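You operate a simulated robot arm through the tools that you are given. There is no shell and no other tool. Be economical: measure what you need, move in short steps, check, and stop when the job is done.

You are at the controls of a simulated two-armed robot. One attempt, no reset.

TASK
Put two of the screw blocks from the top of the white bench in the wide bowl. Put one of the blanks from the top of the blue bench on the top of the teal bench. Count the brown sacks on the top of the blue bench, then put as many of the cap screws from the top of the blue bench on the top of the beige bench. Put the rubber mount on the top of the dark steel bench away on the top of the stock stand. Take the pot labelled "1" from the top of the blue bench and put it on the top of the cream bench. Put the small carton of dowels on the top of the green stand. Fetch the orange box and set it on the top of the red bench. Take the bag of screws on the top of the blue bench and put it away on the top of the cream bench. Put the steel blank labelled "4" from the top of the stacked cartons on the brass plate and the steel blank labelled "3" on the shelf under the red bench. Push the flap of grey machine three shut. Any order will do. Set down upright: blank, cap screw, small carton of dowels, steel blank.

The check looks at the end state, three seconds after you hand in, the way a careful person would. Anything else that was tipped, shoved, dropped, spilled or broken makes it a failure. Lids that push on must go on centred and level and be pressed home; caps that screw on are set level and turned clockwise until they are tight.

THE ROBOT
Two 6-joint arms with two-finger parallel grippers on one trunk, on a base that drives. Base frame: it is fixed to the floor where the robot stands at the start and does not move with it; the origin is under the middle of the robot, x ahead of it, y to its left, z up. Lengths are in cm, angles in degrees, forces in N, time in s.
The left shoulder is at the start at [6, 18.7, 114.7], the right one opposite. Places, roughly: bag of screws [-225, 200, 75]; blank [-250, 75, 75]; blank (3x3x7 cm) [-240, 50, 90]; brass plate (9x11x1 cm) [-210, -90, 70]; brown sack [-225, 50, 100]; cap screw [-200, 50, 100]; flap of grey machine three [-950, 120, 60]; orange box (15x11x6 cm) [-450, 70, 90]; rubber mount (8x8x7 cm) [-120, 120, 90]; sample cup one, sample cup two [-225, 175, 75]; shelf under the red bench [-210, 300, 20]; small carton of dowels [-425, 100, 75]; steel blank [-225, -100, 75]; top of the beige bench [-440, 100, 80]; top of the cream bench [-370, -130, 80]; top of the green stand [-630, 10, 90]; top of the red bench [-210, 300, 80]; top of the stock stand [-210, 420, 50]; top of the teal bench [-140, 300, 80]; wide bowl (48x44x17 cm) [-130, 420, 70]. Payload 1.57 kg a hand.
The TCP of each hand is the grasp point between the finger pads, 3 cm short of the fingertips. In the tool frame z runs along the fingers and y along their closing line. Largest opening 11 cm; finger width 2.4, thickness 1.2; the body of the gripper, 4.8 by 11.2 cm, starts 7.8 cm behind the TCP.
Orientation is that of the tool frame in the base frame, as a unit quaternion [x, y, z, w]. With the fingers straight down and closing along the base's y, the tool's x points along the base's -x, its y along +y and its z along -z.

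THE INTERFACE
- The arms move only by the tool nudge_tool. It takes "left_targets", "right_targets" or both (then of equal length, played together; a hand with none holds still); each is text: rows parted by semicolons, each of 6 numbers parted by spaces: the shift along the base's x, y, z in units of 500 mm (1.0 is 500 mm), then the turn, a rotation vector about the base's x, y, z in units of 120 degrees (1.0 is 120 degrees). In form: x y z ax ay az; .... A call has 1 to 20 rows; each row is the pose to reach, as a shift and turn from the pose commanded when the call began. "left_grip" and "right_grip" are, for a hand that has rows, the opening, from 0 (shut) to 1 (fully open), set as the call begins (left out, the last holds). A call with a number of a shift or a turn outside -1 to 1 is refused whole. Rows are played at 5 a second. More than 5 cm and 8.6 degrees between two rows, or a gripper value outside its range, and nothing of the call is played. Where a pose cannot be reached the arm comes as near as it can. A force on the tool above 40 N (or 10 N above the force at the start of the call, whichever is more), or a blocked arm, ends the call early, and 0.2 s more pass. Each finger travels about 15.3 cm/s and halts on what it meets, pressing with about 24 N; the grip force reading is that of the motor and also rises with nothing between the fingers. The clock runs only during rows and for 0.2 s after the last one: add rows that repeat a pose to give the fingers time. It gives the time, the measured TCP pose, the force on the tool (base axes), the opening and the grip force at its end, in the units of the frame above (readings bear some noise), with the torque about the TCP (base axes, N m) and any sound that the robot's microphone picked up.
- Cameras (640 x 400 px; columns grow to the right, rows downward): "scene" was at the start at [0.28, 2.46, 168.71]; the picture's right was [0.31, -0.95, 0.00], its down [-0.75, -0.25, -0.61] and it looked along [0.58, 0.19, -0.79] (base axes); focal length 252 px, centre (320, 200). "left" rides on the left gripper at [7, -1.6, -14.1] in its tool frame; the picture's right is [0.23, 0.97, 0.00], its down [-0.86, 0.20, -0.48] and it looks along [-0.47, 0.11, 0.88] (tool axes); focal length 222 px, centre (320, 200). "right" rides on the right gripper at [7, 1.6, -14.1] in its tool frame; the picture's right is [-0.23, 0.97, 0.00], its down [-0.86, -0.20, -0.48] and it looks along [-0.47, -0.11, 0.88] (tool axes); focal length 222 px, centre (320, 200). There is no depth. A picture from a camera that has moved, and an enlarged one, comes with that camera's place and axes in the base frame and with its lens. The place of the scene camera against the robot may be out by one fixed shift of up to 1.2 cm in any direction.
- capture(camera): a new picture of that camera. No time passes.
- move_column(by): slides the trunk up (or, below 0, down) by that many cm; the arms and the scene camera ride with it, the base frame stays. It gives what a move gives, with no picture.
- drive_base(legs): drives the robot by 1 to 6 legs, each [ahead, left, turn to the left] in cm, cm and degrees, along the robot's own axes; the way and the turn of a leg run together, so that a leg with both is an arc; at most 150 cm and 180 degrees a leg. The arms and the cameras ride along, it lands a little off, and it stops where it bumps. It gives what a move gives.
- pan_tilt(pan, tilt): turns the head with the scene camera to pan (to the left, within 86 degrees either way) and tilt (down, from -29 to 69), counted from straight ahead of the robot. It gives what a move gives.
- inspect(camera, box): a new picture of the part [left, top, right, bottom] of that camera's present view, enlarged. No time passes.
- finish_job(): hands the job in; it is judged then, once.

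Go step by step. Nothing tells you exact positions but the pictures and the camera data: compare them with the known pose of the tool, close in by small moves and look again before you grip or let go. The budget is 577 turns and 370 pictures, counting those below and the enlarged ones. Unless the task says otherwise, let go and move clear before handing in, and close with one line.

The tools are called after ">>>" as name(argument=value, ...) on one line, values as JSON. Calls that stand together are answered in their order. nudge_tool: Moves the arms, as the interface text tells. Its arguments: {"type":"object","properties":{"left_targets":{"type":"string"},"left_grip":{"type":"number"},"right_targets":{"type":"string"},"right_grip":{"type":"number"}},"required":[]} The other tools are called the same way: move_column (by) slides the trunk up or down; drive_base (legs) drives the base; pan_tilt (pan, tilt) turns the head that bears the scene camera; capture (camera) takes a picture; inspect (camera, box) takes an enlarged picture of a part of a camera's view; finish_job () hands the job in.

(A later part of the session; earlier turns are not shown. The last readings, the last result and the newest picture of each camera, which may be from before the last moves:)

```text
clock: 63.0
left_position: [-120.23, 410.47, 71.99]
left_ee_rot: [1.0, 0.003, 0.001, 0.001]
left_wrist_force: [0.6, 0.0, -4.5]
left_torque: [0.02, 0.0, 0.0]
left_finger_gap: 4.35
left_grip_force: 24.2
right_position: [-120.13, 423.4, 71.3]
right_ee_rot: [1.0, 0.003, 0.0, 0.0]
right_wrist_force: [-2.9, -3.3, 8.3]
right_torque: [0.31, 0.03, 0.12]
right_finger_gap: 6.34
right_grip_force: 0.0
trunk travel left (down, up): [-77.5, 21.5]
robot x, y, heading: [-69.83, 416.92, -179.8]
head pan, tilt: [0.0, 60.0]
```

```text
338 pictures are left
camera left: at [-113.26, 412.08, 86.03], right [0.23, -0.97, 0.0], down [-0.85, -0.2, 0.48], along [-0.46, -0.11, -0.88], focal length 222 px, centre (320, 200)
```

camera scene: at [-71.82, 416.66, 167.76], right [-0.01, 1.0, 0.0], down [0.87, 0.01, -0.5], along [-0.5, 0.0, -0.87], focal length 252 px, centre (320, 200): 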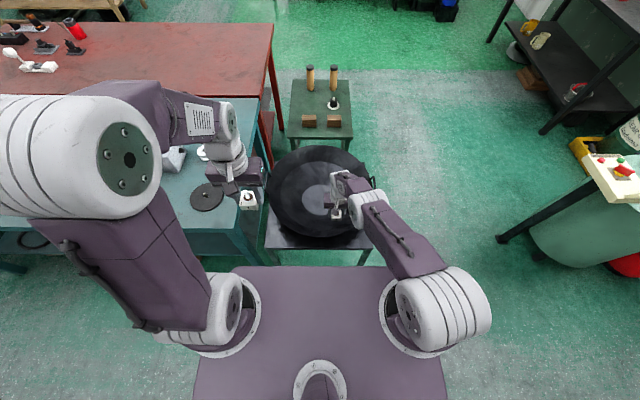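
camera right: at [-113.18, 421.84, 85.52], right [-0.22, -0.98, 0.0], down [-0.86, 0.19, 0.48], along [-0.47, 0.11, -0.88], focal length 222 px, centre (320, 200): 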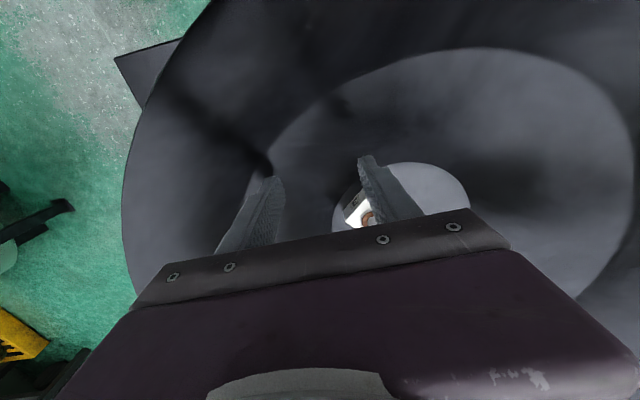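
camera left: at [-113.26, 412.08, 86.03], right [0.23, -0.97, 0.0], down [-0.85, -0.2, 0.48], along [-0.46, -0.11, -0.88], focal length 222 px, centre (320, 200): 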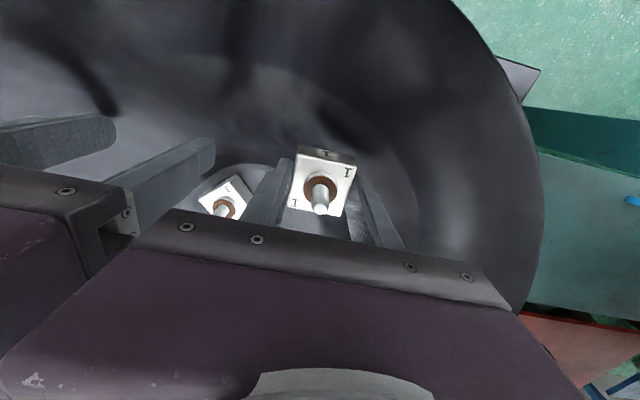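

The right lift was refused and the hands came close, but no contact occurred. Now I raise the right hand straight up first.

>>> nudge_tool(right_targets="0 0 0.09 0 0 0; 0 0 0.18 0 0 0; 0 0 0.27 0 0 0; 0 0 0.36 0 0 0; 0 0 0.45 0 0 0; 0 0 0.54 0 0 0; 0 0 0.63 0 0 0; 0 0 0.72 0 0 0; 0 0 0.8 0 0 0; 0.08 0.03 0.8 0 0 0; 0.16 0.06 0.8 0 0 0; 0.24 0.1 0.8 0 0 0; 0.32 0.14 0.8 0 0 0; 0.36 0.2 0.8 0 0 0")

>>> nudge_tool(left_targets="0 0 -0.01 0 0 0; 0 0 -0.015 0 0 0; 0 0 -0.015 0 0 0")

>>> nudge_tool(left_targets="0 0 0 0 0 0; 0 0 0 0 0 0; 0 0 0 0 0 0", left_grip=0.6)

>>> capture(camera="left")

```text
clock: 66.0
left_position: [-120.19, 410.51, 72.13]
left_ee_rot: [1.0, 0.004, 0.0, 0.002]
left_wrist_force: [0.5, -0.4, -3.4]
left_torque: [0.02, 0.0, 0.02]
left_finger_gap: 4.36
left_grip_force: 24.2
right_position: [-102.2, 433.69, 111.21]
right_ee_rot: [1.0, 0.003, 0.001, 0.0]
right_wrist_force: [-0.3, -0.1, 0.2]
right_torque: [-0.01, -0.01, 0.04]
right_finger_gap: 6.62
right_grip_force: 0.1
trunk travel left (down, up): [-77.5, 21.5]
robot x, y, heading: [-70.33, 416.56, -179.6]
head pan, tilt: [0.0, 60.0]
```

```text
clock: 66.8
left_position: [-120.0, 410.44, 71.26]
left_ee_rot: [1.0, 0.004, 0.0, 0.001]
left_wrist_force: [0.3, 0.8, -4.4]
left_torque: [-0.01, 0.03, -0.01]
left_finger_gap: 4.35
left_grip_force: 24.6
right_position: [-102.35, 433.72, 111.22]
right_ee_rot: [1.0, 0.004, 0.0, 0.0]
right_wrist_force: [-0.5, 0.5, 0.2]
right_torque: [-0.02, 0.02, 0.01]
right_finger_gap: 6.62
right_grip_force: 0.1
trunk travel left (down, up): [-77.5, 21.5]
robot x, y, heading: [-70.45, 416.54, -179.8]
head pan, tilt: [0.0, 60.0]
```

```text
clock: 67.6
left_position: [-119.99, 410.46, 71.57]
left_ee_rot: [1.0, 0.004, -0.001, 0.002]
left_wrist_force: [-0.3, 0.1, 0.0]
left_torque: [0.05, -0.01, 0.0]
left_finger_gap: 6.6
left_grip_force: 0.0
right_position: [-102.28, 433.67, 111.26]
right_ee_rot: [1.0, 0.004, -0.001, -0.001]
right_wrist_force: [0.2, 0.3, 0.0]
right_torque: [-0.01, 0.0, 0.01]
right_finger_gap: 6.59
right_grip_force: 0.0
trunk travel left (down, up): [-77.5, 21.5]
robot x, y, heading: [-70.32, 416.7, -179.3]
head pan, tilt: [0.0, 60.0]
```

```text
337 pictures are left
camera left: at [-113.16, 412.0, 85.46], right [0.23, -0.97, 0.0], down [-0.85, -0.2, 0.48], along [-0.47, -0.11, -0.88], focal length 222 px, centre (320, 200)
```

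left: 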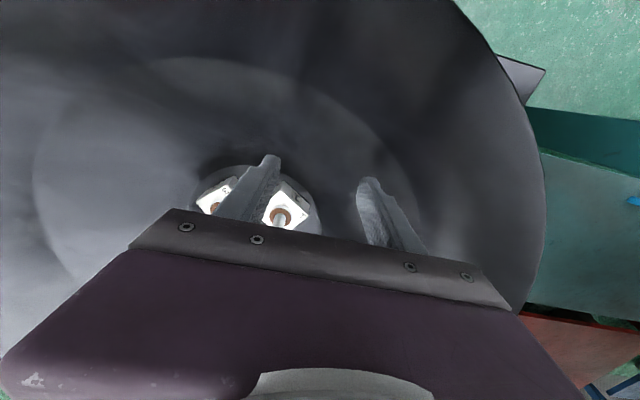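

Both blocks are in the bowl. I'll raise the left hand and back off into the aisle, heading for the south end of the blue bench.

>>> nudge_tool(left_targets="0 0 0.09 0 0 0; 0 0 0.18 0 0 0; 0 0 0.27 0 0 0; 0 0 0.36 0 0 0; 0 0 0.45 0 0 0; 0 0 0.54 0 0 0; 0 0 0.63 0 0 0; 0 0 0.72 0 0 0; 0 0 0.8 0 0 0; 0.08 -0.03 0.8 0 0 0; 0.16 -0.06 0.8 0 0 0; 0.24 -0.1 0.8 0 0 0; 0.32 -0.14 0.8 0 0 0; 0.36 -0.2 0.8 0 0 0")

>>> capture(camera="scene")

>>> drive_base(legs=[[-26, 0, 0], [0, 0, 90], [150, 0, 0], [150, 0, 0], [115, 0, 0]])

```text
clock: 70.6
left_position: [-102.15, 400.49, 111.34]
left_ee_rot: [1.0, 0.003, 0.0, 0.001]
left_wrist_force: [-0.4, -0.1, 1.1]
left_torque: [-0.02, -0.01, 0.01]
left_finger_gap: 6.58
left_grip_force: 0.1
right_position: [-102.27, 433.58, 111.27]
right_ee_rot: [1.0, 0.003, 0.0, -0.001]
right_wrist_force: [1.1, 0.0, 0.6]
right_torque: [0.03, -0.03, -0.02]
right_finger_gap: 6.58
right_grip_force: 0.1
trunk travel left (down, up): [-77.5, 21.5]
robot x, y, heading: [-70.24, 416.48, -179.5]
head pan, tilt: [0.0, 60.0]
```

```text
336 pictures are left
camera scene: at [-71.68, 416.64, 167.75], right [-0.01, 1.0, 0.0], down [0.87, 0.01, -0.5], along [-0.5, 0.0, -0.87], focal length 252 px, centre (320, 200)
```

scene: 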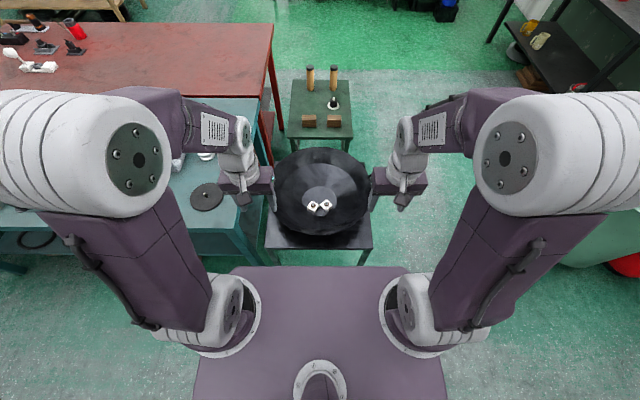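

```text
clock: 95.8
left_position: [-27.41, -29.41, 111.35]
left_ee_rot: [0.702, 0.712, 0.0, 0.001]
left_wrist_force: [0.4, -0.4, 0.6]
left_torque: [0.01, -0.01, 0.01]
left_finger_gap: 6.59
left_grip_force: 0.1
right_position: [-60.36, -29.74, 111.25]
right_ee_rot: [0.702, 0.713, 0.0, 0.0]
right_wrist_force: [0.2, -1.0, -0.9]
right_torque: [-0.01, 0.0, -0.01]
right_finger_gap: 6.63
right_grip_force: 0.0
trunk travel left (down, up): [-77.5, 21.5]
robot x, y, heading: [-43.59, 2.29, -89.2]
head pan, tilt: [0.0, 60.0]
```

>>> drive_base(legs=[[0, 0, -91]])

>>> pan_tilt(pan=0, tilt=35)

>>> capture(camera="scene")

```text
clock: 100.1
left_position: [-76.25, -13.01, 111.42]
left_ee_rot: [1.0, -0.01, -0.001, 0.001]
left_wrist_force: [0.2, -0.5, -0.7]
left_torque: [0.01, 0.01, 0.0]
left_finger_gap: 6.61
left_grip_force: 0.1
right_position: [-75.37, 20.08, 111.2]
right_ee_rot: [1.0, -0.009, 0.0, 0.0]
right_wrist_force: [0.2, 0.5, -0.8]
right_torque: [0.02, -0.01, 0.0]
right_finger_gap: 6.62
right_grip_force: 0.1
trunk travel left (down, up): [-77.5, 21.5]
robot x, y, heading: [-43.84, 2.19, 178.7]
head pan, tilt: [0.0, 60.0]
```

```text
clock: 101.0
left_position: [-76.28, -12.89, 111.3]
left_ee_rot: [1.0, -0.01, 0.0, 0.002]
left_wrist_force: [-0.2, -0.7, 0.0]
left_torque: [0.0, -0.01, -0.03]
left_finger_gap: 6.6
left_grip_force: 0.0
right_position: [-75.41, 20.14, 111.36]
right_ee_rot: [1.0, -0.01, 0.0, 0.0]
right_wrist_force: [-0.3, 0.1, -0.1]
right_torque: [-0.01, -0.01, 0.01]
right_finger_gap: 6.63
right_grip_force: 0.1
trunk travel left (down, up): [-77.5, 21.5]
robot x, y, heading: [-43.68, 2.26, 178.9]
head pan, tilt: [0.0, 35.0]
```

```text
335 pictures are left
camera scene: at [-47.42, 2.6, 171.17], right [0.02, 1.0, 0.0], down [0.57, -0.01, -0.82], along [-0.82, 0.02, -0.57], focal length 252 px, centre (320, 200)
```

scene: 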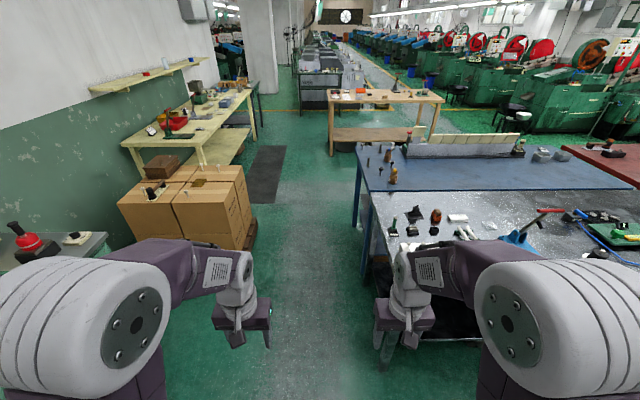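

>>> drive_base(legs=[[150, 6, 0], [22, 0, 0], [0, 0, -89]])

>>> pan_tilt(pan=0, tilt=50)

>>> capture(camera="scene")

>>> capture(camera="left")

>>> capture(camera="right")

```text
refused: leg 1 is longer than a leg can be; nothing moved
```

```text
clock: 101.8
left_position: [-76.16, -12.82, 111.37]
left_ee_rot: [1.0, -0.01, 0.0, 0.001]
left_wrist_force: [-0.8, 0.5, 0.0]
left_torque: [0.02, 0.0, 0.01]
left_finger_gap: 6.62
left_grip_force: 0.1
right_position: [-75.38, 20.16, 111.31]
right_ee_rot: [1.0, -0.01, 0.0, 0.001]
right_wrist_force: [0.0, 0.0, -0.6]
right_torque: [0.01, 0.02, 0.03]
right_finger_gap: 6.57
right_grip_force: 0.0
trunk travel left (down, up): [-77.5, 21.5]
robot x, y, heading: [-43.19, 2.39, 179.0]
head pan, tilt: [0.0, 50.0]
```

```text
334 pictures are left
camera scene: at [-46.33, 2.58, 169.01], right [0.02, 1.0, 0.0], down [0.77, -0.01, -0.64], along [-0.64, 0.01, -0.77], focal length 252 px, centre (320, 200)
```

scene: 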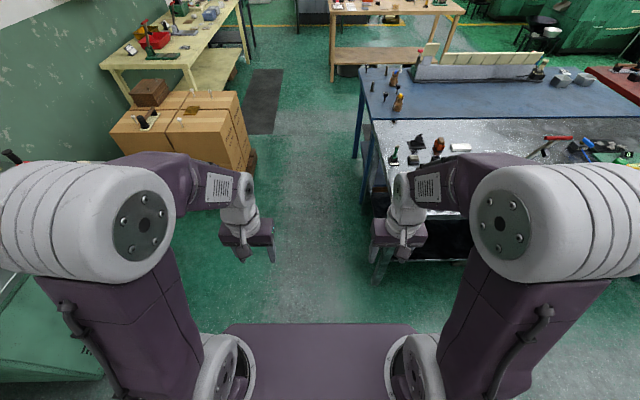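

```text
333 pictures are left
camera left: at [-69.24, -11.43, 125.38], right [0.21, -0.98, 0.0], down [-0.86, -0.18, 0.48], along [-0.47, -0.1, -0.88], focal length 222 px, centre (320, 200)
```

left: 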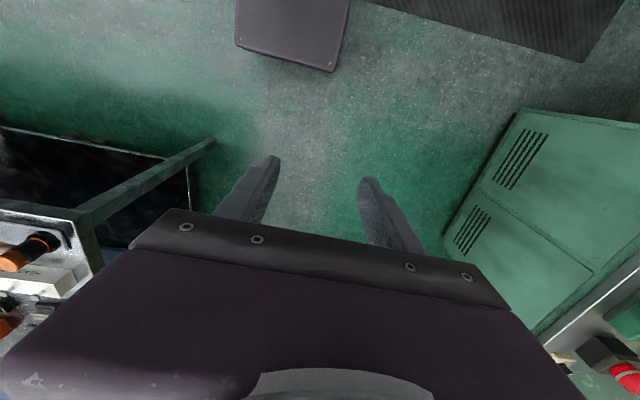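

```text
332 pictures are left
camera right: at [-68.42, 18.44, 125.42], right [-0.25, -0.97, 0.0], down [-0.85, 0.22, 0.48], along [-0.46, 0.12, -0.88], focal length 222 px, centre (320, 200)
```

right: 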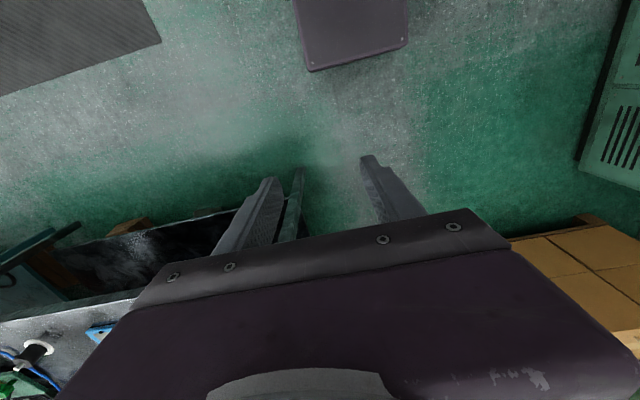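

>>> drive_base(legs=[[145, 6, 0], [29, 0, 0], [0, 0, -89]])

>>> capture(camera="scene")

```text
clock: 114.5
left_position: [-233.93, 34.2, 111.37]
left_ee_rot: [-0.69, 0.724, 0.001, -0.001]
left_wrist_force: [0.3, 0.2, 0.0]
left_torque: [0.0, -0.02, 0.02]
left_finger_gap: 6.58
left_grip_force: 0.0
right_position: [-200.83, 32.47, 111.31]
right_ee_rot: [-0.69, 0.724, -0.001, 0.0]
right_wrist_force: [-0.6, 0.8, 0.7]
right_torque: [0.04, -0.02, 0.01]
right_finger_gap: 6.6
right_grip_force: 0.1
trunk travel left (down, up): [-77.5, 21.5]
robot x, y, heading: [-219.73, 1.65, 87.3]
head pan, tilt: [0.0, 50.0]
```

```text
331 pictures are left
camera scene: at [-220.34, 3.19, 169.01], right [1.0, -0.05, 0.0], down [-0.04, -0.77, -0.64], along [0.03, 0.64, -0.77], focal length 252 px, centre (320, 200)
```

scene: 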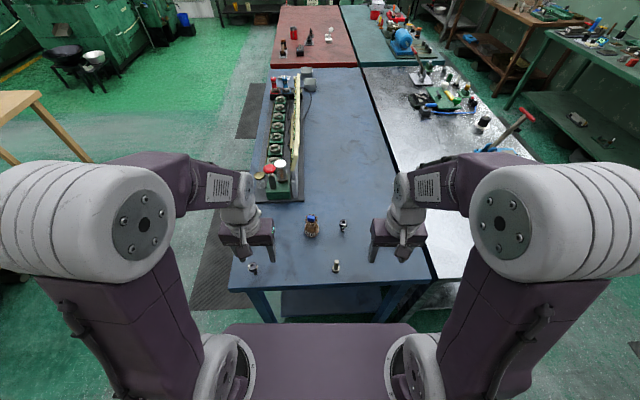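

>>> inspect(camera="scene", box=[220, 130, 440, 290])

>>> capture(camera="left")

>>> capture(camera="right")

```text
2.50 times, centred on (330, 210) of scene
camera zoom: at [-220.34, 3.19, 169.01], right [1.0, -0.05, 0.0], down [-0.04, -0.77, -0.64], along [0.03, 0.64, -0.77], focal length 630 px, centre (295, 175)
```

zoom: 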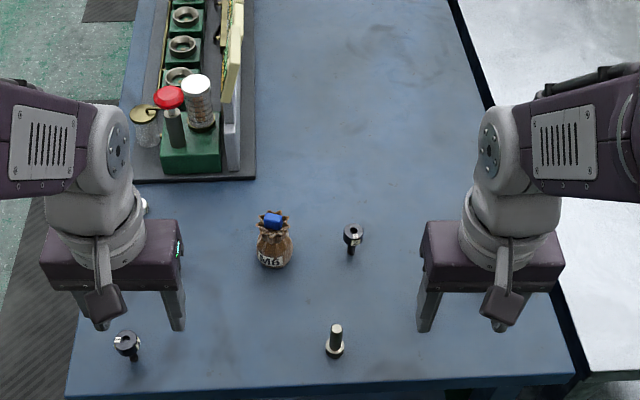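

```text
329 pictures are left
camera left: at [-232.61, 27.12, 125.37], right [-0.98, -0.18, 0.0], down [-0.16, 0.86, 0.48], along [-0.09, 0.47, -0.88], focal length 222 px, centre (320, 200)
```

left: 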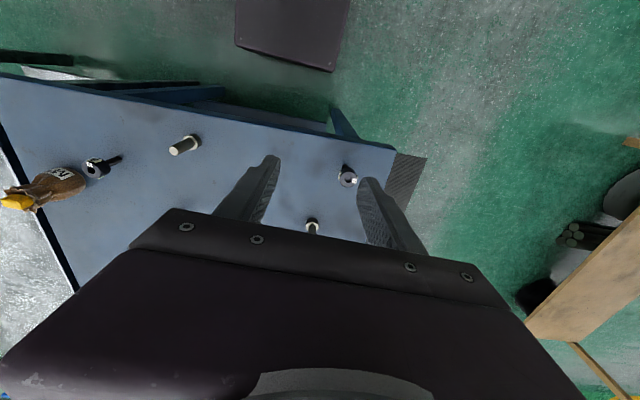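

```text
328 pictures are left
camera right: at [-202.77, 25.63, 125.42], right [-0.96, 0.27, 0.0], down [0.24, 0.84, 0.48], along [0.13, 0.46, -0.88], focal length 222 px, centre (320, 200)
```

right: 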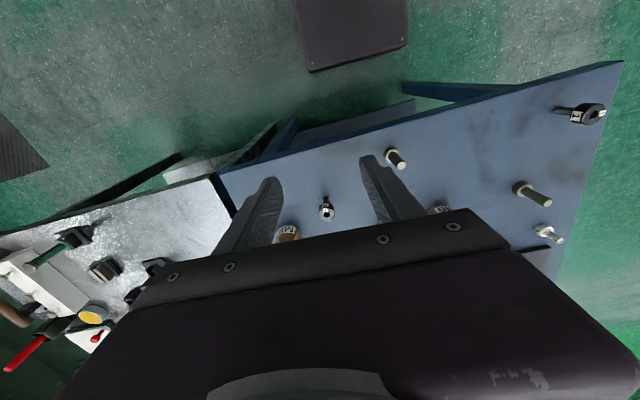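

I see several small upright screws/blanks and two sacks near the south end of the blue bench. I'll spread the arms to get a clear view and zoom in.

>>> nudge_tool(left_targets="-0.05 -0.07 0.02 0 0 0; -0.1 -0.14 0.04 0 0 0; -0.15 -0.21 0.06 0 0 0; -0.2 -0.28 0.08 0 0 0", right_targets="0.05 -0.07 0.02 0 0 0; 0.1 -0.14 0.04 0 0 0; 0.15 -0.21 0.06 0 0 0; 0.2 -0.28 0.08 0 0 0")

>>> inspect(camera="scene", box=[220, 190, 440, 300])

>>> inspect(camera="scene", box=[240, 60, 420, 180])

```text
clock: 115.5
left_position: [-245.17, 22.48, 115.43]
left_ee_rot: [-0.69, 0.724, -0.001, -0.001]
left_wrist_force: [0.5, -0.4, 0.3]
left_torque: [0.01, -0.05, -0.03]
left_finger_gap: 6.59
left_grip_force: 0.1
left hand out of reach, approached as far as the arm can: row 3, 4
right_position: [-190.54, 18.78, 115.48]
right_ee_rot: [-0.69, 0.724, -0.001, -0.001]
right_wrist_force: [0.0, 1.0, 0.1]
right_torque: [0.0, 0.0, 0.03]
right_finger_gap: 6.6
right_grip_force: 0.1
right hand out of reach, approached as far as the arm can: row 4
trunk travel left (down, up): [-77.5, 21.5]
robot x, y, heading: [-219.87, 1.64, 87.1]
head pan, tilt: [0.0, 50.0]
```

```text
2.91 times, centred on (330, 245) of scene
camera zoom: at [-220.42, 3.04, 169.01], right [1.0, -0.05, 0.0], down [-0.04, -0.76, -0.64], along [0.03, 0.64, -0.77], focal length 733 px, centre (291, 69)
```

zoom: 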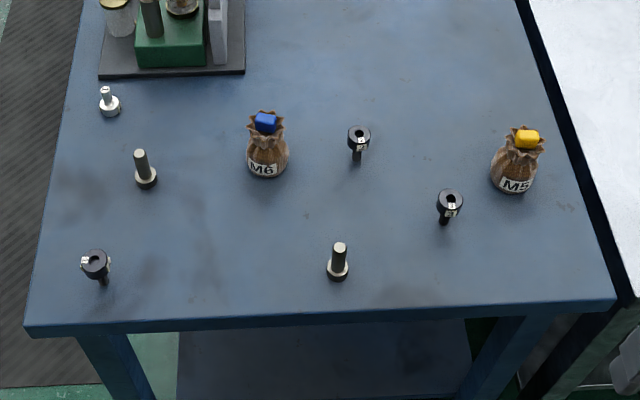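

```text
3.33 times, centred on (330, 120) of scene
camera zoom: at [-220.42, 3.04, 169.01], right [1.0, -0.05, 0.0], down [-0.04, -0.76, -0.64], along [0.03, 0.64, -0.77], focal length 840 px, centre (287, 467)
```

zoom: 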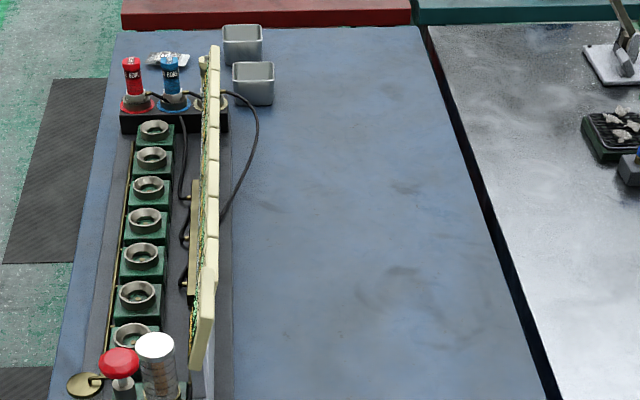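

There are two sacks (M6, M5), three black cap screws and two flanged blanks here; pots and the bag of screws are at the north end. I'll move 6 cm closer to take the blank at about (-236, 55) with the left hand.

>>> drive_base(legs=[[6, 0, 0]])

>>> inspect(camera="scene", box=[220, 200, 440, 310])

```text
clock: 116.5
left_position: [-244.8, 27.97, 115.55]
left_ee_rot: [-0.689, 0.724, 0.001, 0.0]
left_wrist_force: [0.8, -0.8, -0.1]
left_torque: [0.06, 0.0, -0.02]
left_finger_gap: 6.6
left_grip_force: 0.1
right_position: [-190.17, 24.08, 115.49]
right_ee_rot: [-0.689, 0.725, 0.001, -0.001]
right_wrist_force: [-0.6, -0.4, 0.3]
right_torque: [0.0, -0.02, 0.03]
right_finger_gap: 6.6
right_grip_force: 0.0
trunk travel left (down, up): [-77.5, 21.5]
robot x, y, heading: [-219.36, 7.33, 87.1]
head pan, tilt: [0.0, 50.0]
```

```text
2.91 times, centred on (330, 255) of scene
camera zoom: at [-220.07, 8.11, 169.01], right [1.0, -0.05, 0.0], down [-0.04, -0.76, -0.65], along [0.03, 0.65, -0.76], focal length 733 px, centre (291, 40)
```

zoom: 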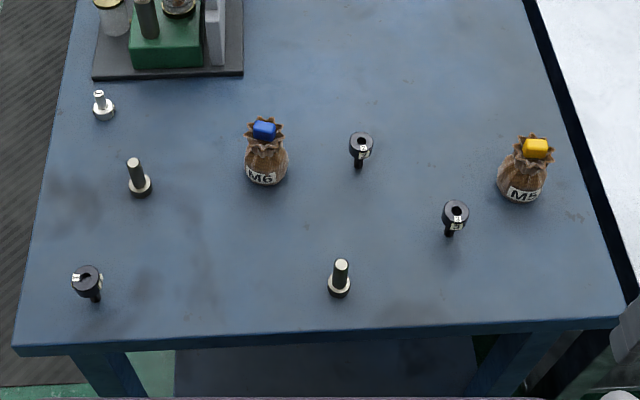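

>>> nudge_tool(left_targets="0.03 0.09 -0.04 0 0 0; 0.06 0.18 -0.08 0 0 0; 0.09 0.27 -0.12 0 0 0; 0.12 0.36 -0.16 0 0 0; 0.15 0.45 -0.2 0 0 0; 0.16 0.52 -0.26 0 0 0; 0.16 0.52 -0.26 0 0 0")

>>> capture(camera="left")

```text
refused: row 1 steps farther than a row can; nothing moved
```

```text
324 pictures are left
camera left: at [-243.56, 20.74, 129.56], right [-0.98, -0.18, 0.0], down [-0.16, 0.86, 0.48], along [-0.09, 0.47, -0.88], focal length 222 px, centre (320, 200)
```

left: 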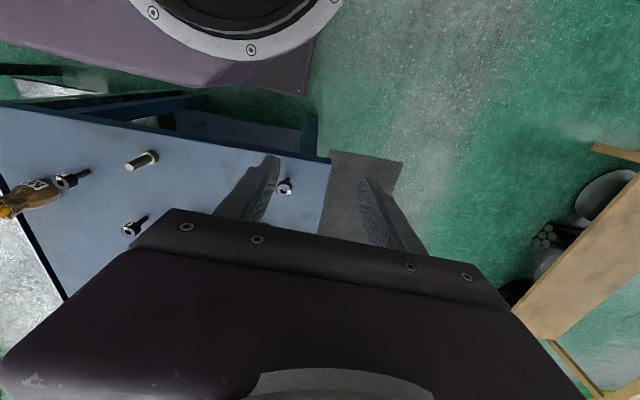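

>>> nudge_tool(left_targets="0.02 0.065 -0.032 0 0 0; 0.04 0.13 -0.065 0 0 0; 0.06 0.195 -0.097 0 0 0; 0.08 0.26 -0.13 0 0 0; 0.1 0.325 -0.162 0 0 0; 0.12 0.39 -0.195 0 0 0; 0.14 0.455 -0.227 0 0 0; 0.16 0.52 -0.26 0 0 0; 0.16 0.52 -0.26 0 0 0")

>>> capture(camera="left")

```text
clock: 118.5
left_position: [-236.7, 54.48, 102.41]
left_ee_rot: [-0.69, 0.724, 0.0, -0.003]
left_wrist_force: [-0.6, -0.1, -0.3]
left_torque: [0.01, 0.01, -0.03]
left_finger_gap: 6.61
left_grip_force: 0.1
right_position: [-190.18, 24.63, 115.36]
right_ee_rot: [-0.69, 0.724, -0.001, -0.001]
right_wrist_force: [-0.7, 0.1, -0.6]
right_torque: [0.02, 0.02, 0.02]
right_finger_gap: 6.59
right_grip_force: 0.0
trunk travel left (down, up): [-77.5, 21.5]
robot x, y, heading: [-218.95, 7.22, 87.2]
head pan, tilt: [0.0, 50.0]
```

```text
323 pictures are left
camera left: at [-235.48, 47.26, 116.48], right [-0.98, -0.18, 0.0], down [-0.16, 0.87, 0.48], along [-0.09, 0.47, -0.88], focal length 222 px, centre (320, 200)
```

left: 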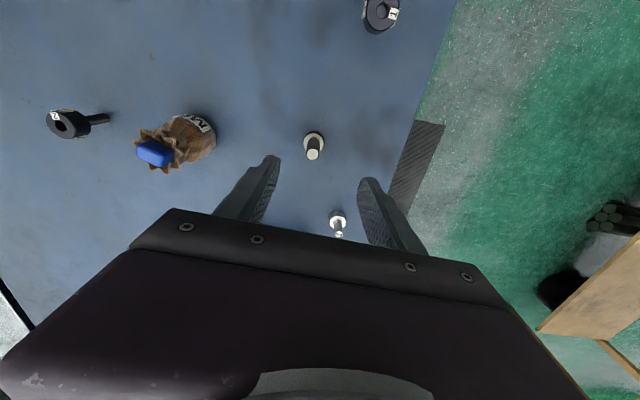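

The blank's axis is at (-236.2, 55.1) with its top at about z=91. I'll centre, descend to z≈89.3 and check.

>>> nudge_tool(left_targets="0.01 0.011 -0.06 0 0 0; 0.01 0.011 -0.13 0 0 0; 0.01 0.011 -0.2 0 0 0; 0.01 0.011 -0.262 0 0 0; 0.01 0.011 -0.262 0 0 0")

>>> capture(camera="left")

```text
clock: 119.7
left_position: [-236.37, 54.91, 89.47]
left_ee_rot: [-0.69, 0.724, 0.0, -0.002]
left_wrist_force: [-0.8, 0.6, 0.8]
left_torque: [0.03, -0.01, -0.02]
left_finger_gap: 6.59
left_grip_force: 0.0
right_position: [-190.24, 24.61, 115.46]
right_ee_rot: [-0.69, 0.724, -0.001, -0.002]
right_wrist_force: [-0.4, -0.1, -0.2]
right_torque: [0.01, 0.05, 0.0]
right_finger_gap: 6.58
right_grip_force: 0.1
trunk travel left (down, up): [-77.5, 21.5]
robot x, y, heading: [-219.53, 7.36, 87.0]
head pan, tilt: [0.0, 50.0]
```

```text
322 pictures are left
camera left: at [-235.1, 47.8, 103.52], right [-0.98, -0.18, 0.0], down [-0.16, 0.87, 0.48], along [-0.09, 0.47, -0.88], focal length 222 px, centre (320, 200)
```

left: 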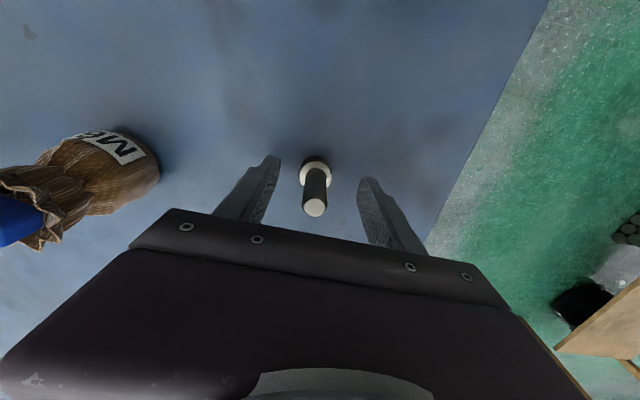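

>>> nudge_tool(left_targets="0 0 0 0 0 0; 0 0 0 0 0 0; 0 0 0 0 0 0; 0 0 0 0 0 0", left_grip=0)

>>> nudge_tool(left_targets="0 0 0.08 0 0 0; 0 0 0.16 0 0 0; 0 0 0.24 0 0 0; 0 0 0.32 0 0 0; 0 0 0.4 0 0 0; 0 0 0.48 0 0 0; 0 -0.08 0.5 0 0 0; 0 -0.16 0.5 0 0 0; 0 -0.24 0.5 0 0 0; 0 -0.32 0.5 0 0 0; 0 -0.4 0.5 0 0 0; 0 -0.4 0.5 0 0 0")

>>> capture(camera="left")

```text
clock: 120.7
left_position: [-236.37, 54.94, 89.57]
left_ee_rot: [-0.689, 0.724, -0.001, -0.001]
left_wrist_force: [-0.3, 1.0, 4.9]
left_torque: [0.08, -0.08, 0.02]
left_finger_gap: 1.64
left_grip_force: 23.8
right_position: [-190.12, 24.58, 115.35]
right_ee_rot: [-0.69, 0.724, -0.001, -0.002]
right_wrist_force: [-0.2, -0.2, 0.7]
right_torque: [-0.03, 0.01, 0.01]
right_finger_gap: 6.61
right_grip_force: 0.1
trunk travel left (down, up): [-77.5, 21.5]
robot x, y, heading: [-219.62, 7.31, 87.1]
head pan, tilt: [0.0, 50.0]
```

```text
clock: 123.3
left_position: [-236.04, 35.17, 114.15]
left_ee_rot: [-0.689, 0.725, 0.0, -0.002]
left_wrist_force: [0.2, -0.4, -2.0]
left_torque: [0.0, 0.01, 0.02]
left_finger_gap: 1.65
left_grip_force: 24.1
right_position: [-190.25, 24.77, 115.32]
right_ee_rot: [-0.689, 0.725, -0.001, -0.003]
right_wrist_force: [0.1, -0.3, -1.0]
right_torque: [0.0, 0.01, -0.01]
right_finger_gap: 6.6
right_grip_force: 0.1
trunk travel left (down, up): [-77.5, 21.5]
robot x, y, heading: [-219.54, 7.19, 87.5]
head pan, tilt: [0.0, 50.0]
```

```text
321 pictures are left
camera left: at [-234.85, 28.04, 128.3], right [-0.98, -0.18, 0.0], down [-0.16, 0.87, 0.48], along [-0.09, 0.47, -0.88], focal length 222 px, centre (320, 200)
```

left: 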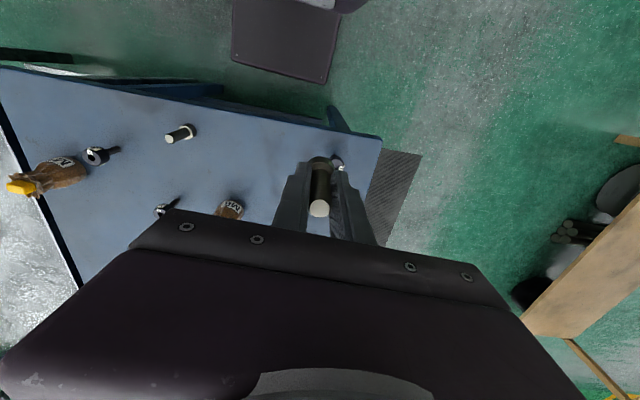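

The blank is held upright. I'll carry it back around to the east aisle beside the teal bench.

>>> drive_base(legs=[[-10, 0, 0], [0, 0, -89], [150, 5, 0]])

```text
refused: leg 3 is longer than a leg can be; nothing moved
```

>>> drive_base(legs=[[-10, 0, 0], [0, 0, -88], [149, 5, 0], [12, 0, 91], [149, 0, 0], [138, 0, 0]])

>>> drive_base(legs=[[0, 0, 90]])

>>> capture(camera="scene")

```text
clock: 152.3
left_position: [-93.13, 320.63, 114.27]
left_ee_rot: [0.721, -0.693, 0.001, 0.001]
left_wrist_force: [0.1, 0.1, -1.4]
left_torque: [0.01, 0.01, 0.01]
left_finger_gap: 1.65
left_grip_force: 23.9
right_position: [-46.61, 314.35, 115.47]
right_ee_rot: [0.722, -0.692, 0.001, 0.001]
right_wrist_force: [0.0, -0.3, 0.1]
right_torque: [0.01, -0.03, -0.01]
right_finger_gap: 6.59
right_grip_force: 0.1
trunk travel left (down, up): [-77.5, 21.5]
robot x, y, heading: [-74.08, 294.35, 92.2]
head pan, tilt: [0.0, 50.0]
```

```text
clock: 156.6
left_position: [-100.37, 275.34, 114.33]
left_ee_rot: [1.0, 0.017, 0.001, 0.0]
left_wrist_force: [-0.3, -0.2, -1.8]
left_torque: [-0.03, -0.03, 0.0]
left_finger_gap: 1.66
left_grip_force: 23.6
right_position: [-93.73, 321.9, 115.38]
right_ee_rot: [1.0, 0.016, 0.002, 0.001]
right_wrist_force: [0.9, 0.0, 0.4]
right_torque: [-0.01, -0.03, 0.03]
right_finger_gap: 6.61
right_grip_force: 0.0
trunk travel left (down, up): [-77.5, 21.5]
robot x, y, heading: [-74.06, 294.41, -178.3]
head pan, tilt: [0.0, 50.0]
```

```text
320 pictures are left
camera scene: at [-76.46, 294.43, 169.01], right [-0.03, 1.0, 0.0], down [0.77, 0.03, -0.64], along [-0.64, -0.02, -0.77], focal length 252 px, centre (320, 200)
```

scene: 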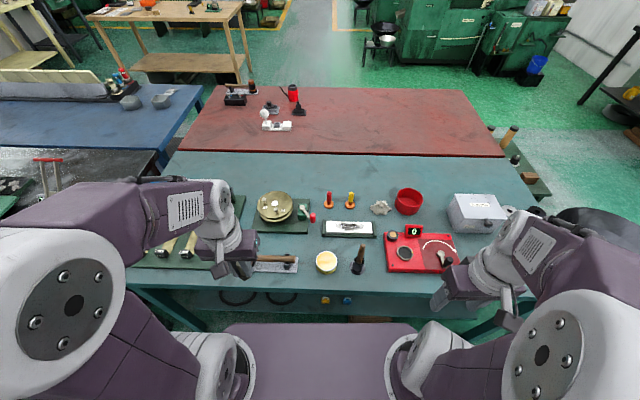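

The area in front is crowded; I'll strafe right (north) along the bench to see its north part.

>>> drive_base(legs=[[0, -50, -1.5]])

>>> nudge_tool(right_targets="0.06 0.04 0.02 0 0 0; 0.12 0.08 0.04 0 0 0; 0.18 0.12 0.06 0 0 0")

>>> capture(camera="scene")

```text
clock: 159.5
left_position: [-101.8, 325.93, 114.27]
left_ee_rot: [1.0, 0.005, 0.003, 0.0]
left_wrist_force: [-0.1, -0.5, -2.0]
left_torque: [0.02, -0.03, -0.01]
left_finger_gap: 1.63
left_grip_force: 23.8
right_position: [-94.27, 372.43, 115.42]
right_ee_rot: [1.0, 0.005, 0.002, 0.0]
right_wrist_force: [-0.7, -1.1, -0.1]
right_torque: [0.0, -0.04, -0.01]
right_finger_gap: 6.59
right_grip_force: 0.1
trunk travel left (down, up): [-77.5, 21.5]
robot x, y, heading: [-74.89, 344.06, -179.4]
head pan, tilt: [0.0, 50.0]
```

```text
clock: 160.3
left_position: [-101.7, 326.09, 114.28]
left_ee_rot: [1.0, 0.006, 0.001, 0.001]
left_wrist_force: [0.7, -0.3, -0.1]
left_torque: [-0.03, 0.01, -0.01]
left_finger_gap: 1.65
left_grip_force: 24.3
right_position: [-85.57, 379.93, 117.78]
right_ee_rot: [1.0, 0.006, 0.003, 0.003]
right_wrist_force: [0.1, 0.3, 0.8]
right_torque: [0.02, 0.01, 0.0]
right_finger_gap: 6.61
right_grip_force: 0.0
right hand out of reach, approached as far as the arm can: row 1, 2, 3
trunk travel left (down, up): [-77.5, 21.5]
robot x, y, heading: [-75.13, 344.5, -179.4]
head pan, tilt: [0.0, 50.0]
```

```text
319 pictures are left
camera scene: at [-77.5, 344.65, 169.01], right [-0.01, 1.0, 0.0], down [0.77, 0.01, -0.64], along [-0.64, -0.01, -0.77], focal length 252 px, centre (320, 200)
```

scene: 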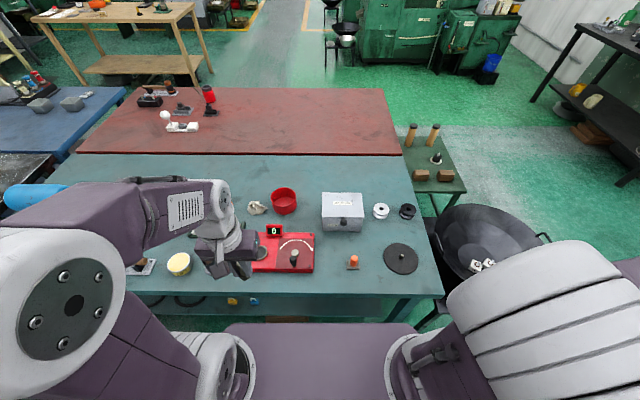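

A clear spot is at about (-119, 348) between the red plate and the orange-knobbed item. I'll bring the blank above it.

>>> nudge_tool(left_targets="-0.043 0.055 0 0 0 0; -0.086 0.11 0 0 0 0; -0.13 0.165 0 0 0 0; -0.173 0.22 0 0 0 0; -0.216 0.275 0 0 0 0; -0.26 0.33 0 0 0 0; -0.303 0.385 0 0 0 0; -0.346 0.44 0 0 0 0; -0.346 0.44 -0.09 0 0 0; -0.346 0.44 -0.18 0 0 0; -0.346 0.44 -0.27 0 0 0; -0.346 0.44 -0.34 0 0 0; -0.346 0.44 -0.34 0 0 0")

>>> capture(camera="left")

>>> capture(camera="scene")

```text
clock: 163.1
left_position: [-119.22, 348.0, 97.35]
left_ee_rot: [1.0, 0.005, 0.002, 0.001]
left_wrist_force: [-0.1, -0.4, -2.2]
left_torque: [-0.02, -0.01, -0.02]
left_finger_gap: 1.65
left_grip_force: 23.7
right_position: [-85.68, 379.87, 117.88]
right_ee_rot: [1.0, 0.006, 0.002, 0.002]
right_wrist_force: [-0.4, -0.2, -0.3]
right_torque: [0.06, 0.0, -0.02]
right_finger_gap: 6.59
right_grip_force: 0.0
trunk travel left (down, up): [-77.5, 21.5]
robot x, y, heading: [-75.07, 344.42, -179.4]
head pan, tilt: [0.0, 50.0]
```

```text
318 pictures are left
camera left: at [-112.32, 349.72, 111.46], right [0.24, -0.97, 0.0], down [-0.85, -0.21, 0.48], along [-0.46, -0.11, -0.88], focal length 222 px, centre (320, 200)
```

left: 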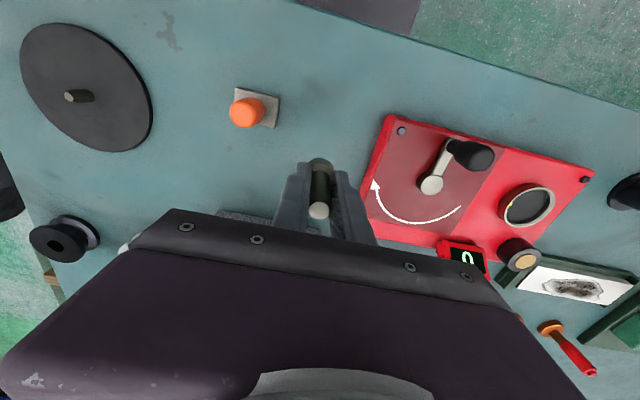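

```text
317 pictures are left
camera scene: at [-77.52, 344.59, 169.01], right [-0.01, 1.0, 0.0], down [0.77, 0.01, -0.64], along [-0.64, -0.01, -0.77], focal length 252 px, centre (320, 200)
```

scene: 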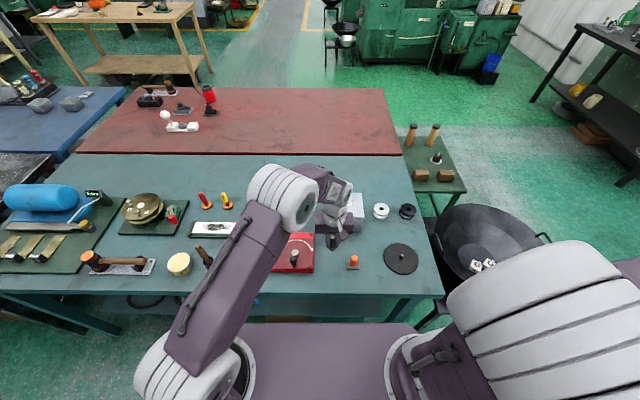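

>>> nudge_tool(left_targets="0.01 0 -0.05 0 0 0; 0.01 0 -0.1 0 0 0; 0.01 0 -0.14 0 0 0; 0.01 0 -0.14 0 0 0")

>>> capture(camera="left")

```text
clock: 164.1
left_position: [-118.87, 347.97, 90.13]
left_ee_rot: [1.0, 0.005, 0.002, 0.001]
left_wrist_force: [-0.6, 0.1, -2.6]
left_torque: [0.01, 0.0, -0.01]
left_finger_gap: 1.63
left_grip_force: 24.3
right_position: [-85.64, 379.83, 117.87]
right_ee_rot: [1.0, 0.005, 0.002, 0.003]
right_wrist_force: [-0.3, 0.2, 0.2]
right_torque: [0.03, 0.0, 0.02]
right_finger_gap: 6.63
right_grip_force: 0.0
trunk travel left (down, up): [-77.5, 21.5]
robot x, y, heading: [-74.99, 344.13, -179.6]
head pan, tilt: [0.0, 50.0]
```

```text
316 pictures are left
camera left: at [-111.96, 349.57, 104.28], right [0.24, -0.97, 0.0], down [-0.85, -0.21, 0.48], along [-0.46, -0.11, -0.88], focal length 222 px, centre (320, 200)
```

left: 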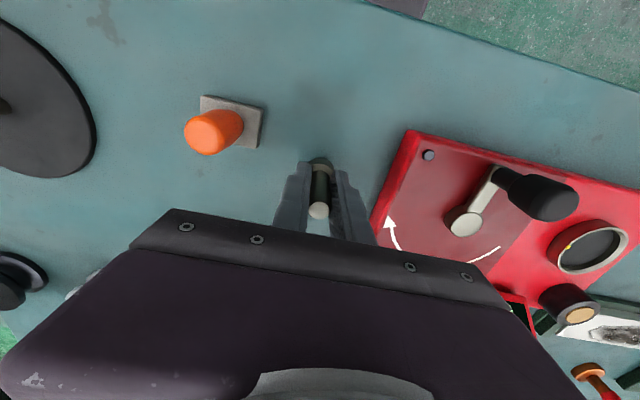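

>>> nudge_tool(left_targets="0 0 -0.005 0 0 0; 0 0 -0.01 0 0 0; 0 0 -0.01 0 0 0")

>>> nudge_tool(left_targets="0 0 -0.005 0 0 0; 0 0 -0.01 0 0 0; 0 0 -0.01 0 0 0")

```text
clock: 164.9
left_position: [-118.74, 347.91, 89.76]
left_ee_rot: [1.0, 0.005, 0.001, 0.001]
left_wrist_force: [-0.2, 1.0, -0.8]
left_torque: [-0.03, -0.01, 0.0]
left_finger_gap: 1.64
left_grip_force: 24.1
right_position: [-85.58, 379.92, 117.85]
right_ee_rot: [1.0, 0.005, 0.003, 0.002]
right_wrist_force: [-0.1, 0.0, 0.1]
right_torque: [0.0, -0.03, 0.0]
right_finger_gap: 6.61
right_grip_force: 0.1
trunk travel left (down, up): [-77.5, 21.5]
robot x, y, heading: [-75.33, 344.29, -179.5]
head pan, tilt: [0.0, 50.0]
```

```text
clock: 165.7
left_position: [-118.59, 347.98, 89.45]
left_ee_rot: [1.0, 0.005, 0.0, 0.001]
left_wrist_force: [-3.0, -3.3, 19.5]
left_torque: [-0.1, 0.11, 0.05]
left_finger_gap: 1.64
left_grip_force: 23.8
right_position: [-85.42, 379.82, 117.94]
right_ee_rot: [1.0, 0.006, 0.002, 0.002]
right_wrist_force: [0.0, -0.3, 0.5]
right_torque: [0.02, -0.03, 0.03]
right_finger_gap: 6.62
right_grip_force: 0.0
trunk travel left (down, up): [-77.5, 21.5]
robot x, y, heading: [-74.75, 344.32, -179.2]
head pan, tilt: [0.0, 50.0]
```

Contact with the bench (20 N). I'll back off 2 mm, release to a small opening, then rise straight up.

>>> nudge_tool(left_targets="0 0 0.004 0 0 0; 0 0 0.004 0 0 0")

>>> nudge_tool(left_targets="0 0 0 0 0 0; 0 0 0 0 0 0; 0 0 0 0 0 0", left_grip=0.38)

>>> nudge_tool(left_targets="0 0 0.06 0 0 0; 0 0 0.12 0 0 0; 0 0 0.2 0 0 0; 0 0 0.28 0 0 0; 0 0 0.36 0 0 0; 0 0 0.44 0 0 0; 0 0 0.5 0 0 0; 0.05 -0.06 0.5 0 0 0; 0.1 -0.12 0.5 0 0 0; 0.15 -0.18 0.5 0 0 0; 0.2 -0.24 0.5 0 0 0; 0.25 -0.3 0.5 0 0 0; 0.3 -0.36 0.5 0 0 0; 0.34 -0.42 0.5 0 0 0")

>>> capture(camera="scene")

```text
clock: 166.3
left_position: [-118.63, 347.95, 89.33]
left_ee_rot: [1.0, 0.006, 0.001, 0.001]
left_wrist_force: [-2.4, -2.3, 7.2]
left_torque: [-0.02, 0.22, 0.05]
left_finger_gap: 1.67
left_grip_force: 24.3
right_position: [-85.54, 379.76, 117.88]
right_ee_rot: [1.0, 0.005, 0.003, 0.003]
right_wrist_force: [0.3, 0.5, -0.1]
right_torque: [-0.01, 0.01, -0.02]
right_finger_gap: 6.57
right_grip_force: 0.0
trunk travel left (down, up): [-77.5, 21.5]
robot x, y, heading: [-74.87, 344.34, -179.4]
head pan, tilt: [0.0, 50.0]
```

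```text
clock: 167.1
left_position: [-118.62, 347.99, 89.44]
left_ee_rot: [1.0, 0.004, 0.002, 0.001]
left_wrist_force: [-0.4, 0.6, 0.3]
left_torque: [-0.01, 0.02, 0.0]
left_finger_gap: 4.14
left_grip_force: 0.0
right_position: [-85.59, 379.91, 117.93]
right_ee_rot: [1.0, 0.005, 0.003, 0.003]
right_wrist_force: [-0.3, -0.9, 0.9]
right_torque: [-0.05, 0.01, -0.02]
right_finger_gap: 6.6
right_grip_force: 0.1
trunk travel left (down, up): [-77.5, 21.5]
robot x, y, heading: [-74.64, 344.35, -179.5]
head pan, tilt: [0.0, 50.0]
```

```text
clock: 170.1
left_position: [-101.55, 326.76, 114.57]
left_ee_rot: [1.0, 0.005, 0.001, 0.0]
left_wrist_force: [0.7, -0.9, -0.5]
left_torque: [0.0, 0.01, 0.03]
left_finger_gap: 4.17
left_grip_force: 0.1
right_position: [-85.52, 379.79, 117.84]
right_ee_rot: [1.0, 0.005, 0.001, 0.002]
right_wrist_force: [-0.2, -0.5, -0.6]
right_torque: [0.0, 0.01, 0.03]
right_finger_gap: 6.59
right_grip_force: 0.0
trunk travel left (down, up): [-77.5, 21.5]
robot x, y, heading: [-75.14, 344.31, -179.2]
head pan, tilt: [0.0, 50.0]
```

```text
315 pictures are left
camera scene: at [-77.41, 344.49, 169.01], right [-0.01, 1.0, 0.0], down [0.77, 0.01, -0.64], along [-0.64, -0.01, -0.77], focal length 252 px, centre (320, 200)
```

scene: 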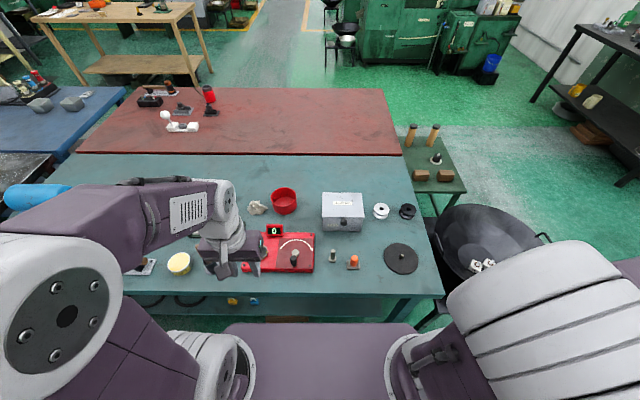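

The blank stands upright on the teal bench. Next is the rubber mount (black cylinder with white flange) on the dark steel bench; I'll strafe left along the benches.

>>> drive_base(legs=[[-10, 0, 0], [0, 149, 0], [0, 73, -1]])

>>> capture(camera="scene")

```text
clock: 181.9
left_position: [-87.3, 102.36, 114.62]
left_ee_rot: [1.0, 0.002, 0.002, 0.001]
left_wrist_force: [0.4, 0.2, 0.2]
left_torque: [-0.01, -0.03, -0.03]
left_finger_gap: 4.19
left_grip_force: 0.1
right_position: [-71.16, 155.14, 117.95]
right_ee_rot: [1.0, 0.003, 0.003, 0.003]
right_wrist_force: [-0.2, -0.4, -0.3]
right_torque: [0.02, 0.02, 0.01]
right_finger_gap: 6.62
right_grip_force: 0.1
trunk travel left (down, up): [-77.5, 21.5]
robot x, y, heading: [-60.46, 119.48, -179.9]
head pan, tilt: [0.0, 50.0]
```

```text
314 pictures are left
camera scene: at [-63.21, 119.95, 169.01], right [-0.01, 1.0, 0.0], down [0.77, 0.0, -0.64], along [-0.64, 0.0, -0.77], focal length 252 px, centre (320, 200)
```

scene: 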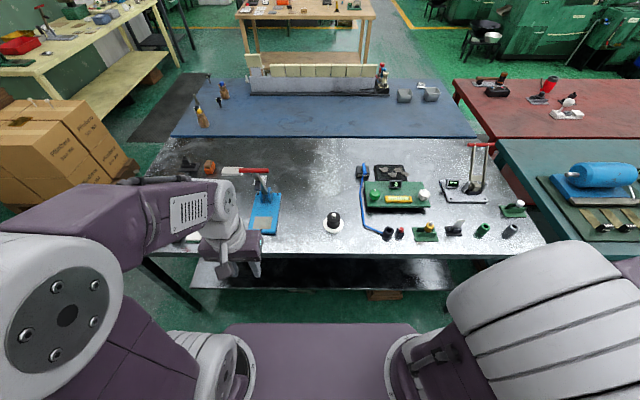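

>>> drive_base(legs=[[12, 0, 0]])

>>> nudge_tool(right_targets="-0.06 -0.05 -0.02 0 0 0; -0.12 -0.1 -0.04 0 0 0; -0.18 -0.15 -0.06 0 0 0; -0.24 -0.2 -0.08 0 0 0; -0.3 -0.25 -0.1 0 0 0; -0.36 -0.3 -0.12 0 0 0; -0.42 -0.35 -0.14 0 0 0; -0.48 -0.4 -0.16 0 0 0; -0.54 -0.46 -0.18 0 0 0; -0.6 -0.5 -0.2 0 0 0; -0.66 -0.54 -0.22 0 0 0; -0.7 -0.57 -0.24 0 0 0; -0.7 -0.57 -0.24 0 0 0", right_grip=0.9)

>>> capture(camera="right")

```text
clock: 183.2
left_position: [-99.13, 102.29, 114.65]
left_ee_rot: [1.0, 0.002, 0.002, 0.001]
left_wrist_force: [-0.2, -0.2, -0.4]
left_torque: [0.01, 0.01, 0.02]
left_finger_gap: 4.16
left_grip_force: 0.0
right_position: [-82.74, 155.12, 117.76]
right_ee_rot: [1.0, 0.002, 0.002, 0.002]
right_wrist_force: [0.2, -0.4, -0.4]
right_torque: [0.03, 0.0, 0.01]
right_finger_gap: 6.61
right_grip_force: 0.1
trunk travel left (down, up): [-77.5, 21.5]
robot x, y, heading: [-72.95, 119.93, -179.6]
head pan, tilt: [0.0, 50.0]
```

```text
clock: 185.9
left_position: [-99.21, 102.23, 114.61]
left_ee_rot: [1.0, 0.003, 0.002, 0.001]
left_wrist_force: [0.8, -0.3, -0.2]
left_torque: [0.03, 0.02, 0.01]
left_finger_gap: 4.18
left_grip_force: 0.0
right_position: [-117.83, 126.52, 105.72]
right_ee_rot: [1.0, 0.002, 0.003, 0.003]
right_wrist_force: [0.1, 0.0, 0.0]
right_torque: [-0.03, -0.01, -0.01]
right_finger_gap: 9.89
right_grip_force: 0.0
right hand out of reach, approached as far as the arm can: row 1, 2
trunk travel left (down, up): [-77.5, 21.5]
robot x, y, heading: [-72.14, 119.85, -179.9]
head pan, tilt: [0.0, 50.0]
```

```text
313 pictures are left
camera right: at [-110.81, 125.07, 119.87], right [-0.22, -0.97, 0.0], down [-0.86, 0.2, 0.47], along [-0.46, 0.1, -0.88], focal length 222 px, centre (320, 200)
```

right: 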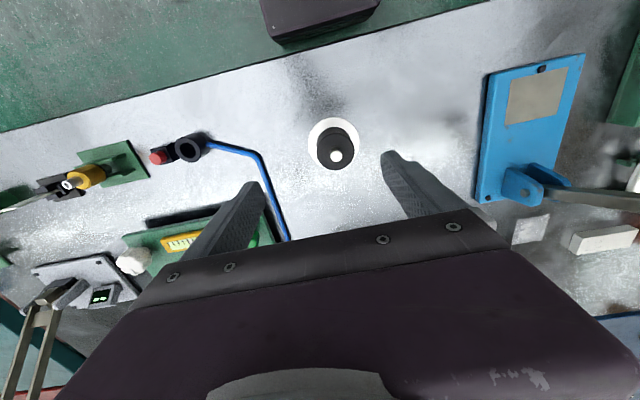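

>>> nudge_tool(right_targets="-0.034 -0.034 -0.05 0 0 0; -0.034 -0.034 -0.14 0 0 0; -0.034 -0.034 -0.22 0 0 0; -0.034 -0.034 -0.28 0 0 0; -0.034 -0.034 -0.28 0 0 0")

>>> capture(camera="right")

```text
clock: 187.2
left_position: [-99.2, 102.26, 114.67]
left_ee_rot: [1.0, 0.003, 0.002, 0.0]
left_wrist_force: [-0.4, -0.4, -0.6]
left_torque: [0.01, 0.03, 0.0]
left_finger_gap: 4.17
left_grip_force: 0.2
right_position: [-119.71, 124.83, 91.95]
right_ee_rot: [1.0, 0.003, 0.001, 0.003]
right_wrist_force: [0.3, 0.2, 1.0]
right_torque: [0.01, -0.01, -0.02]
right_finger_gap: 9.9
right_grip_force: 0.1
trunk travel left (down, up): [-77.5, 21.5]
robot x, y, heading: [-72.62, 119.93, -179.6]
head pan, tilt: [0.0, 50.0]
```

```text
312 pictures are left
camera right: at [-112.74, 123.31, 106.18], right [-0.22, -0.98, 0.0], down [-0.86, 0.2, 0.47], along [-0.46, 0.1, -0.88], focal length 222 px, centre (320, 200)
```

right: 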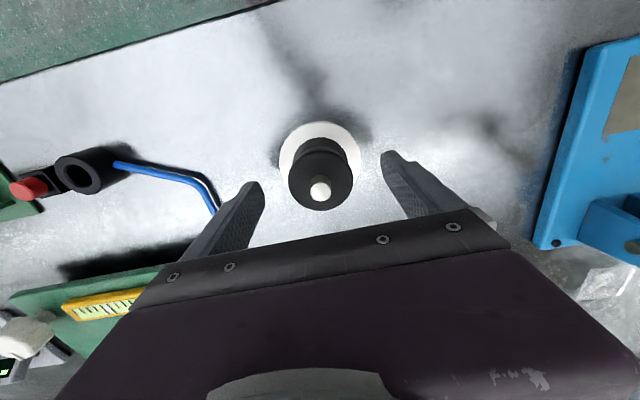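

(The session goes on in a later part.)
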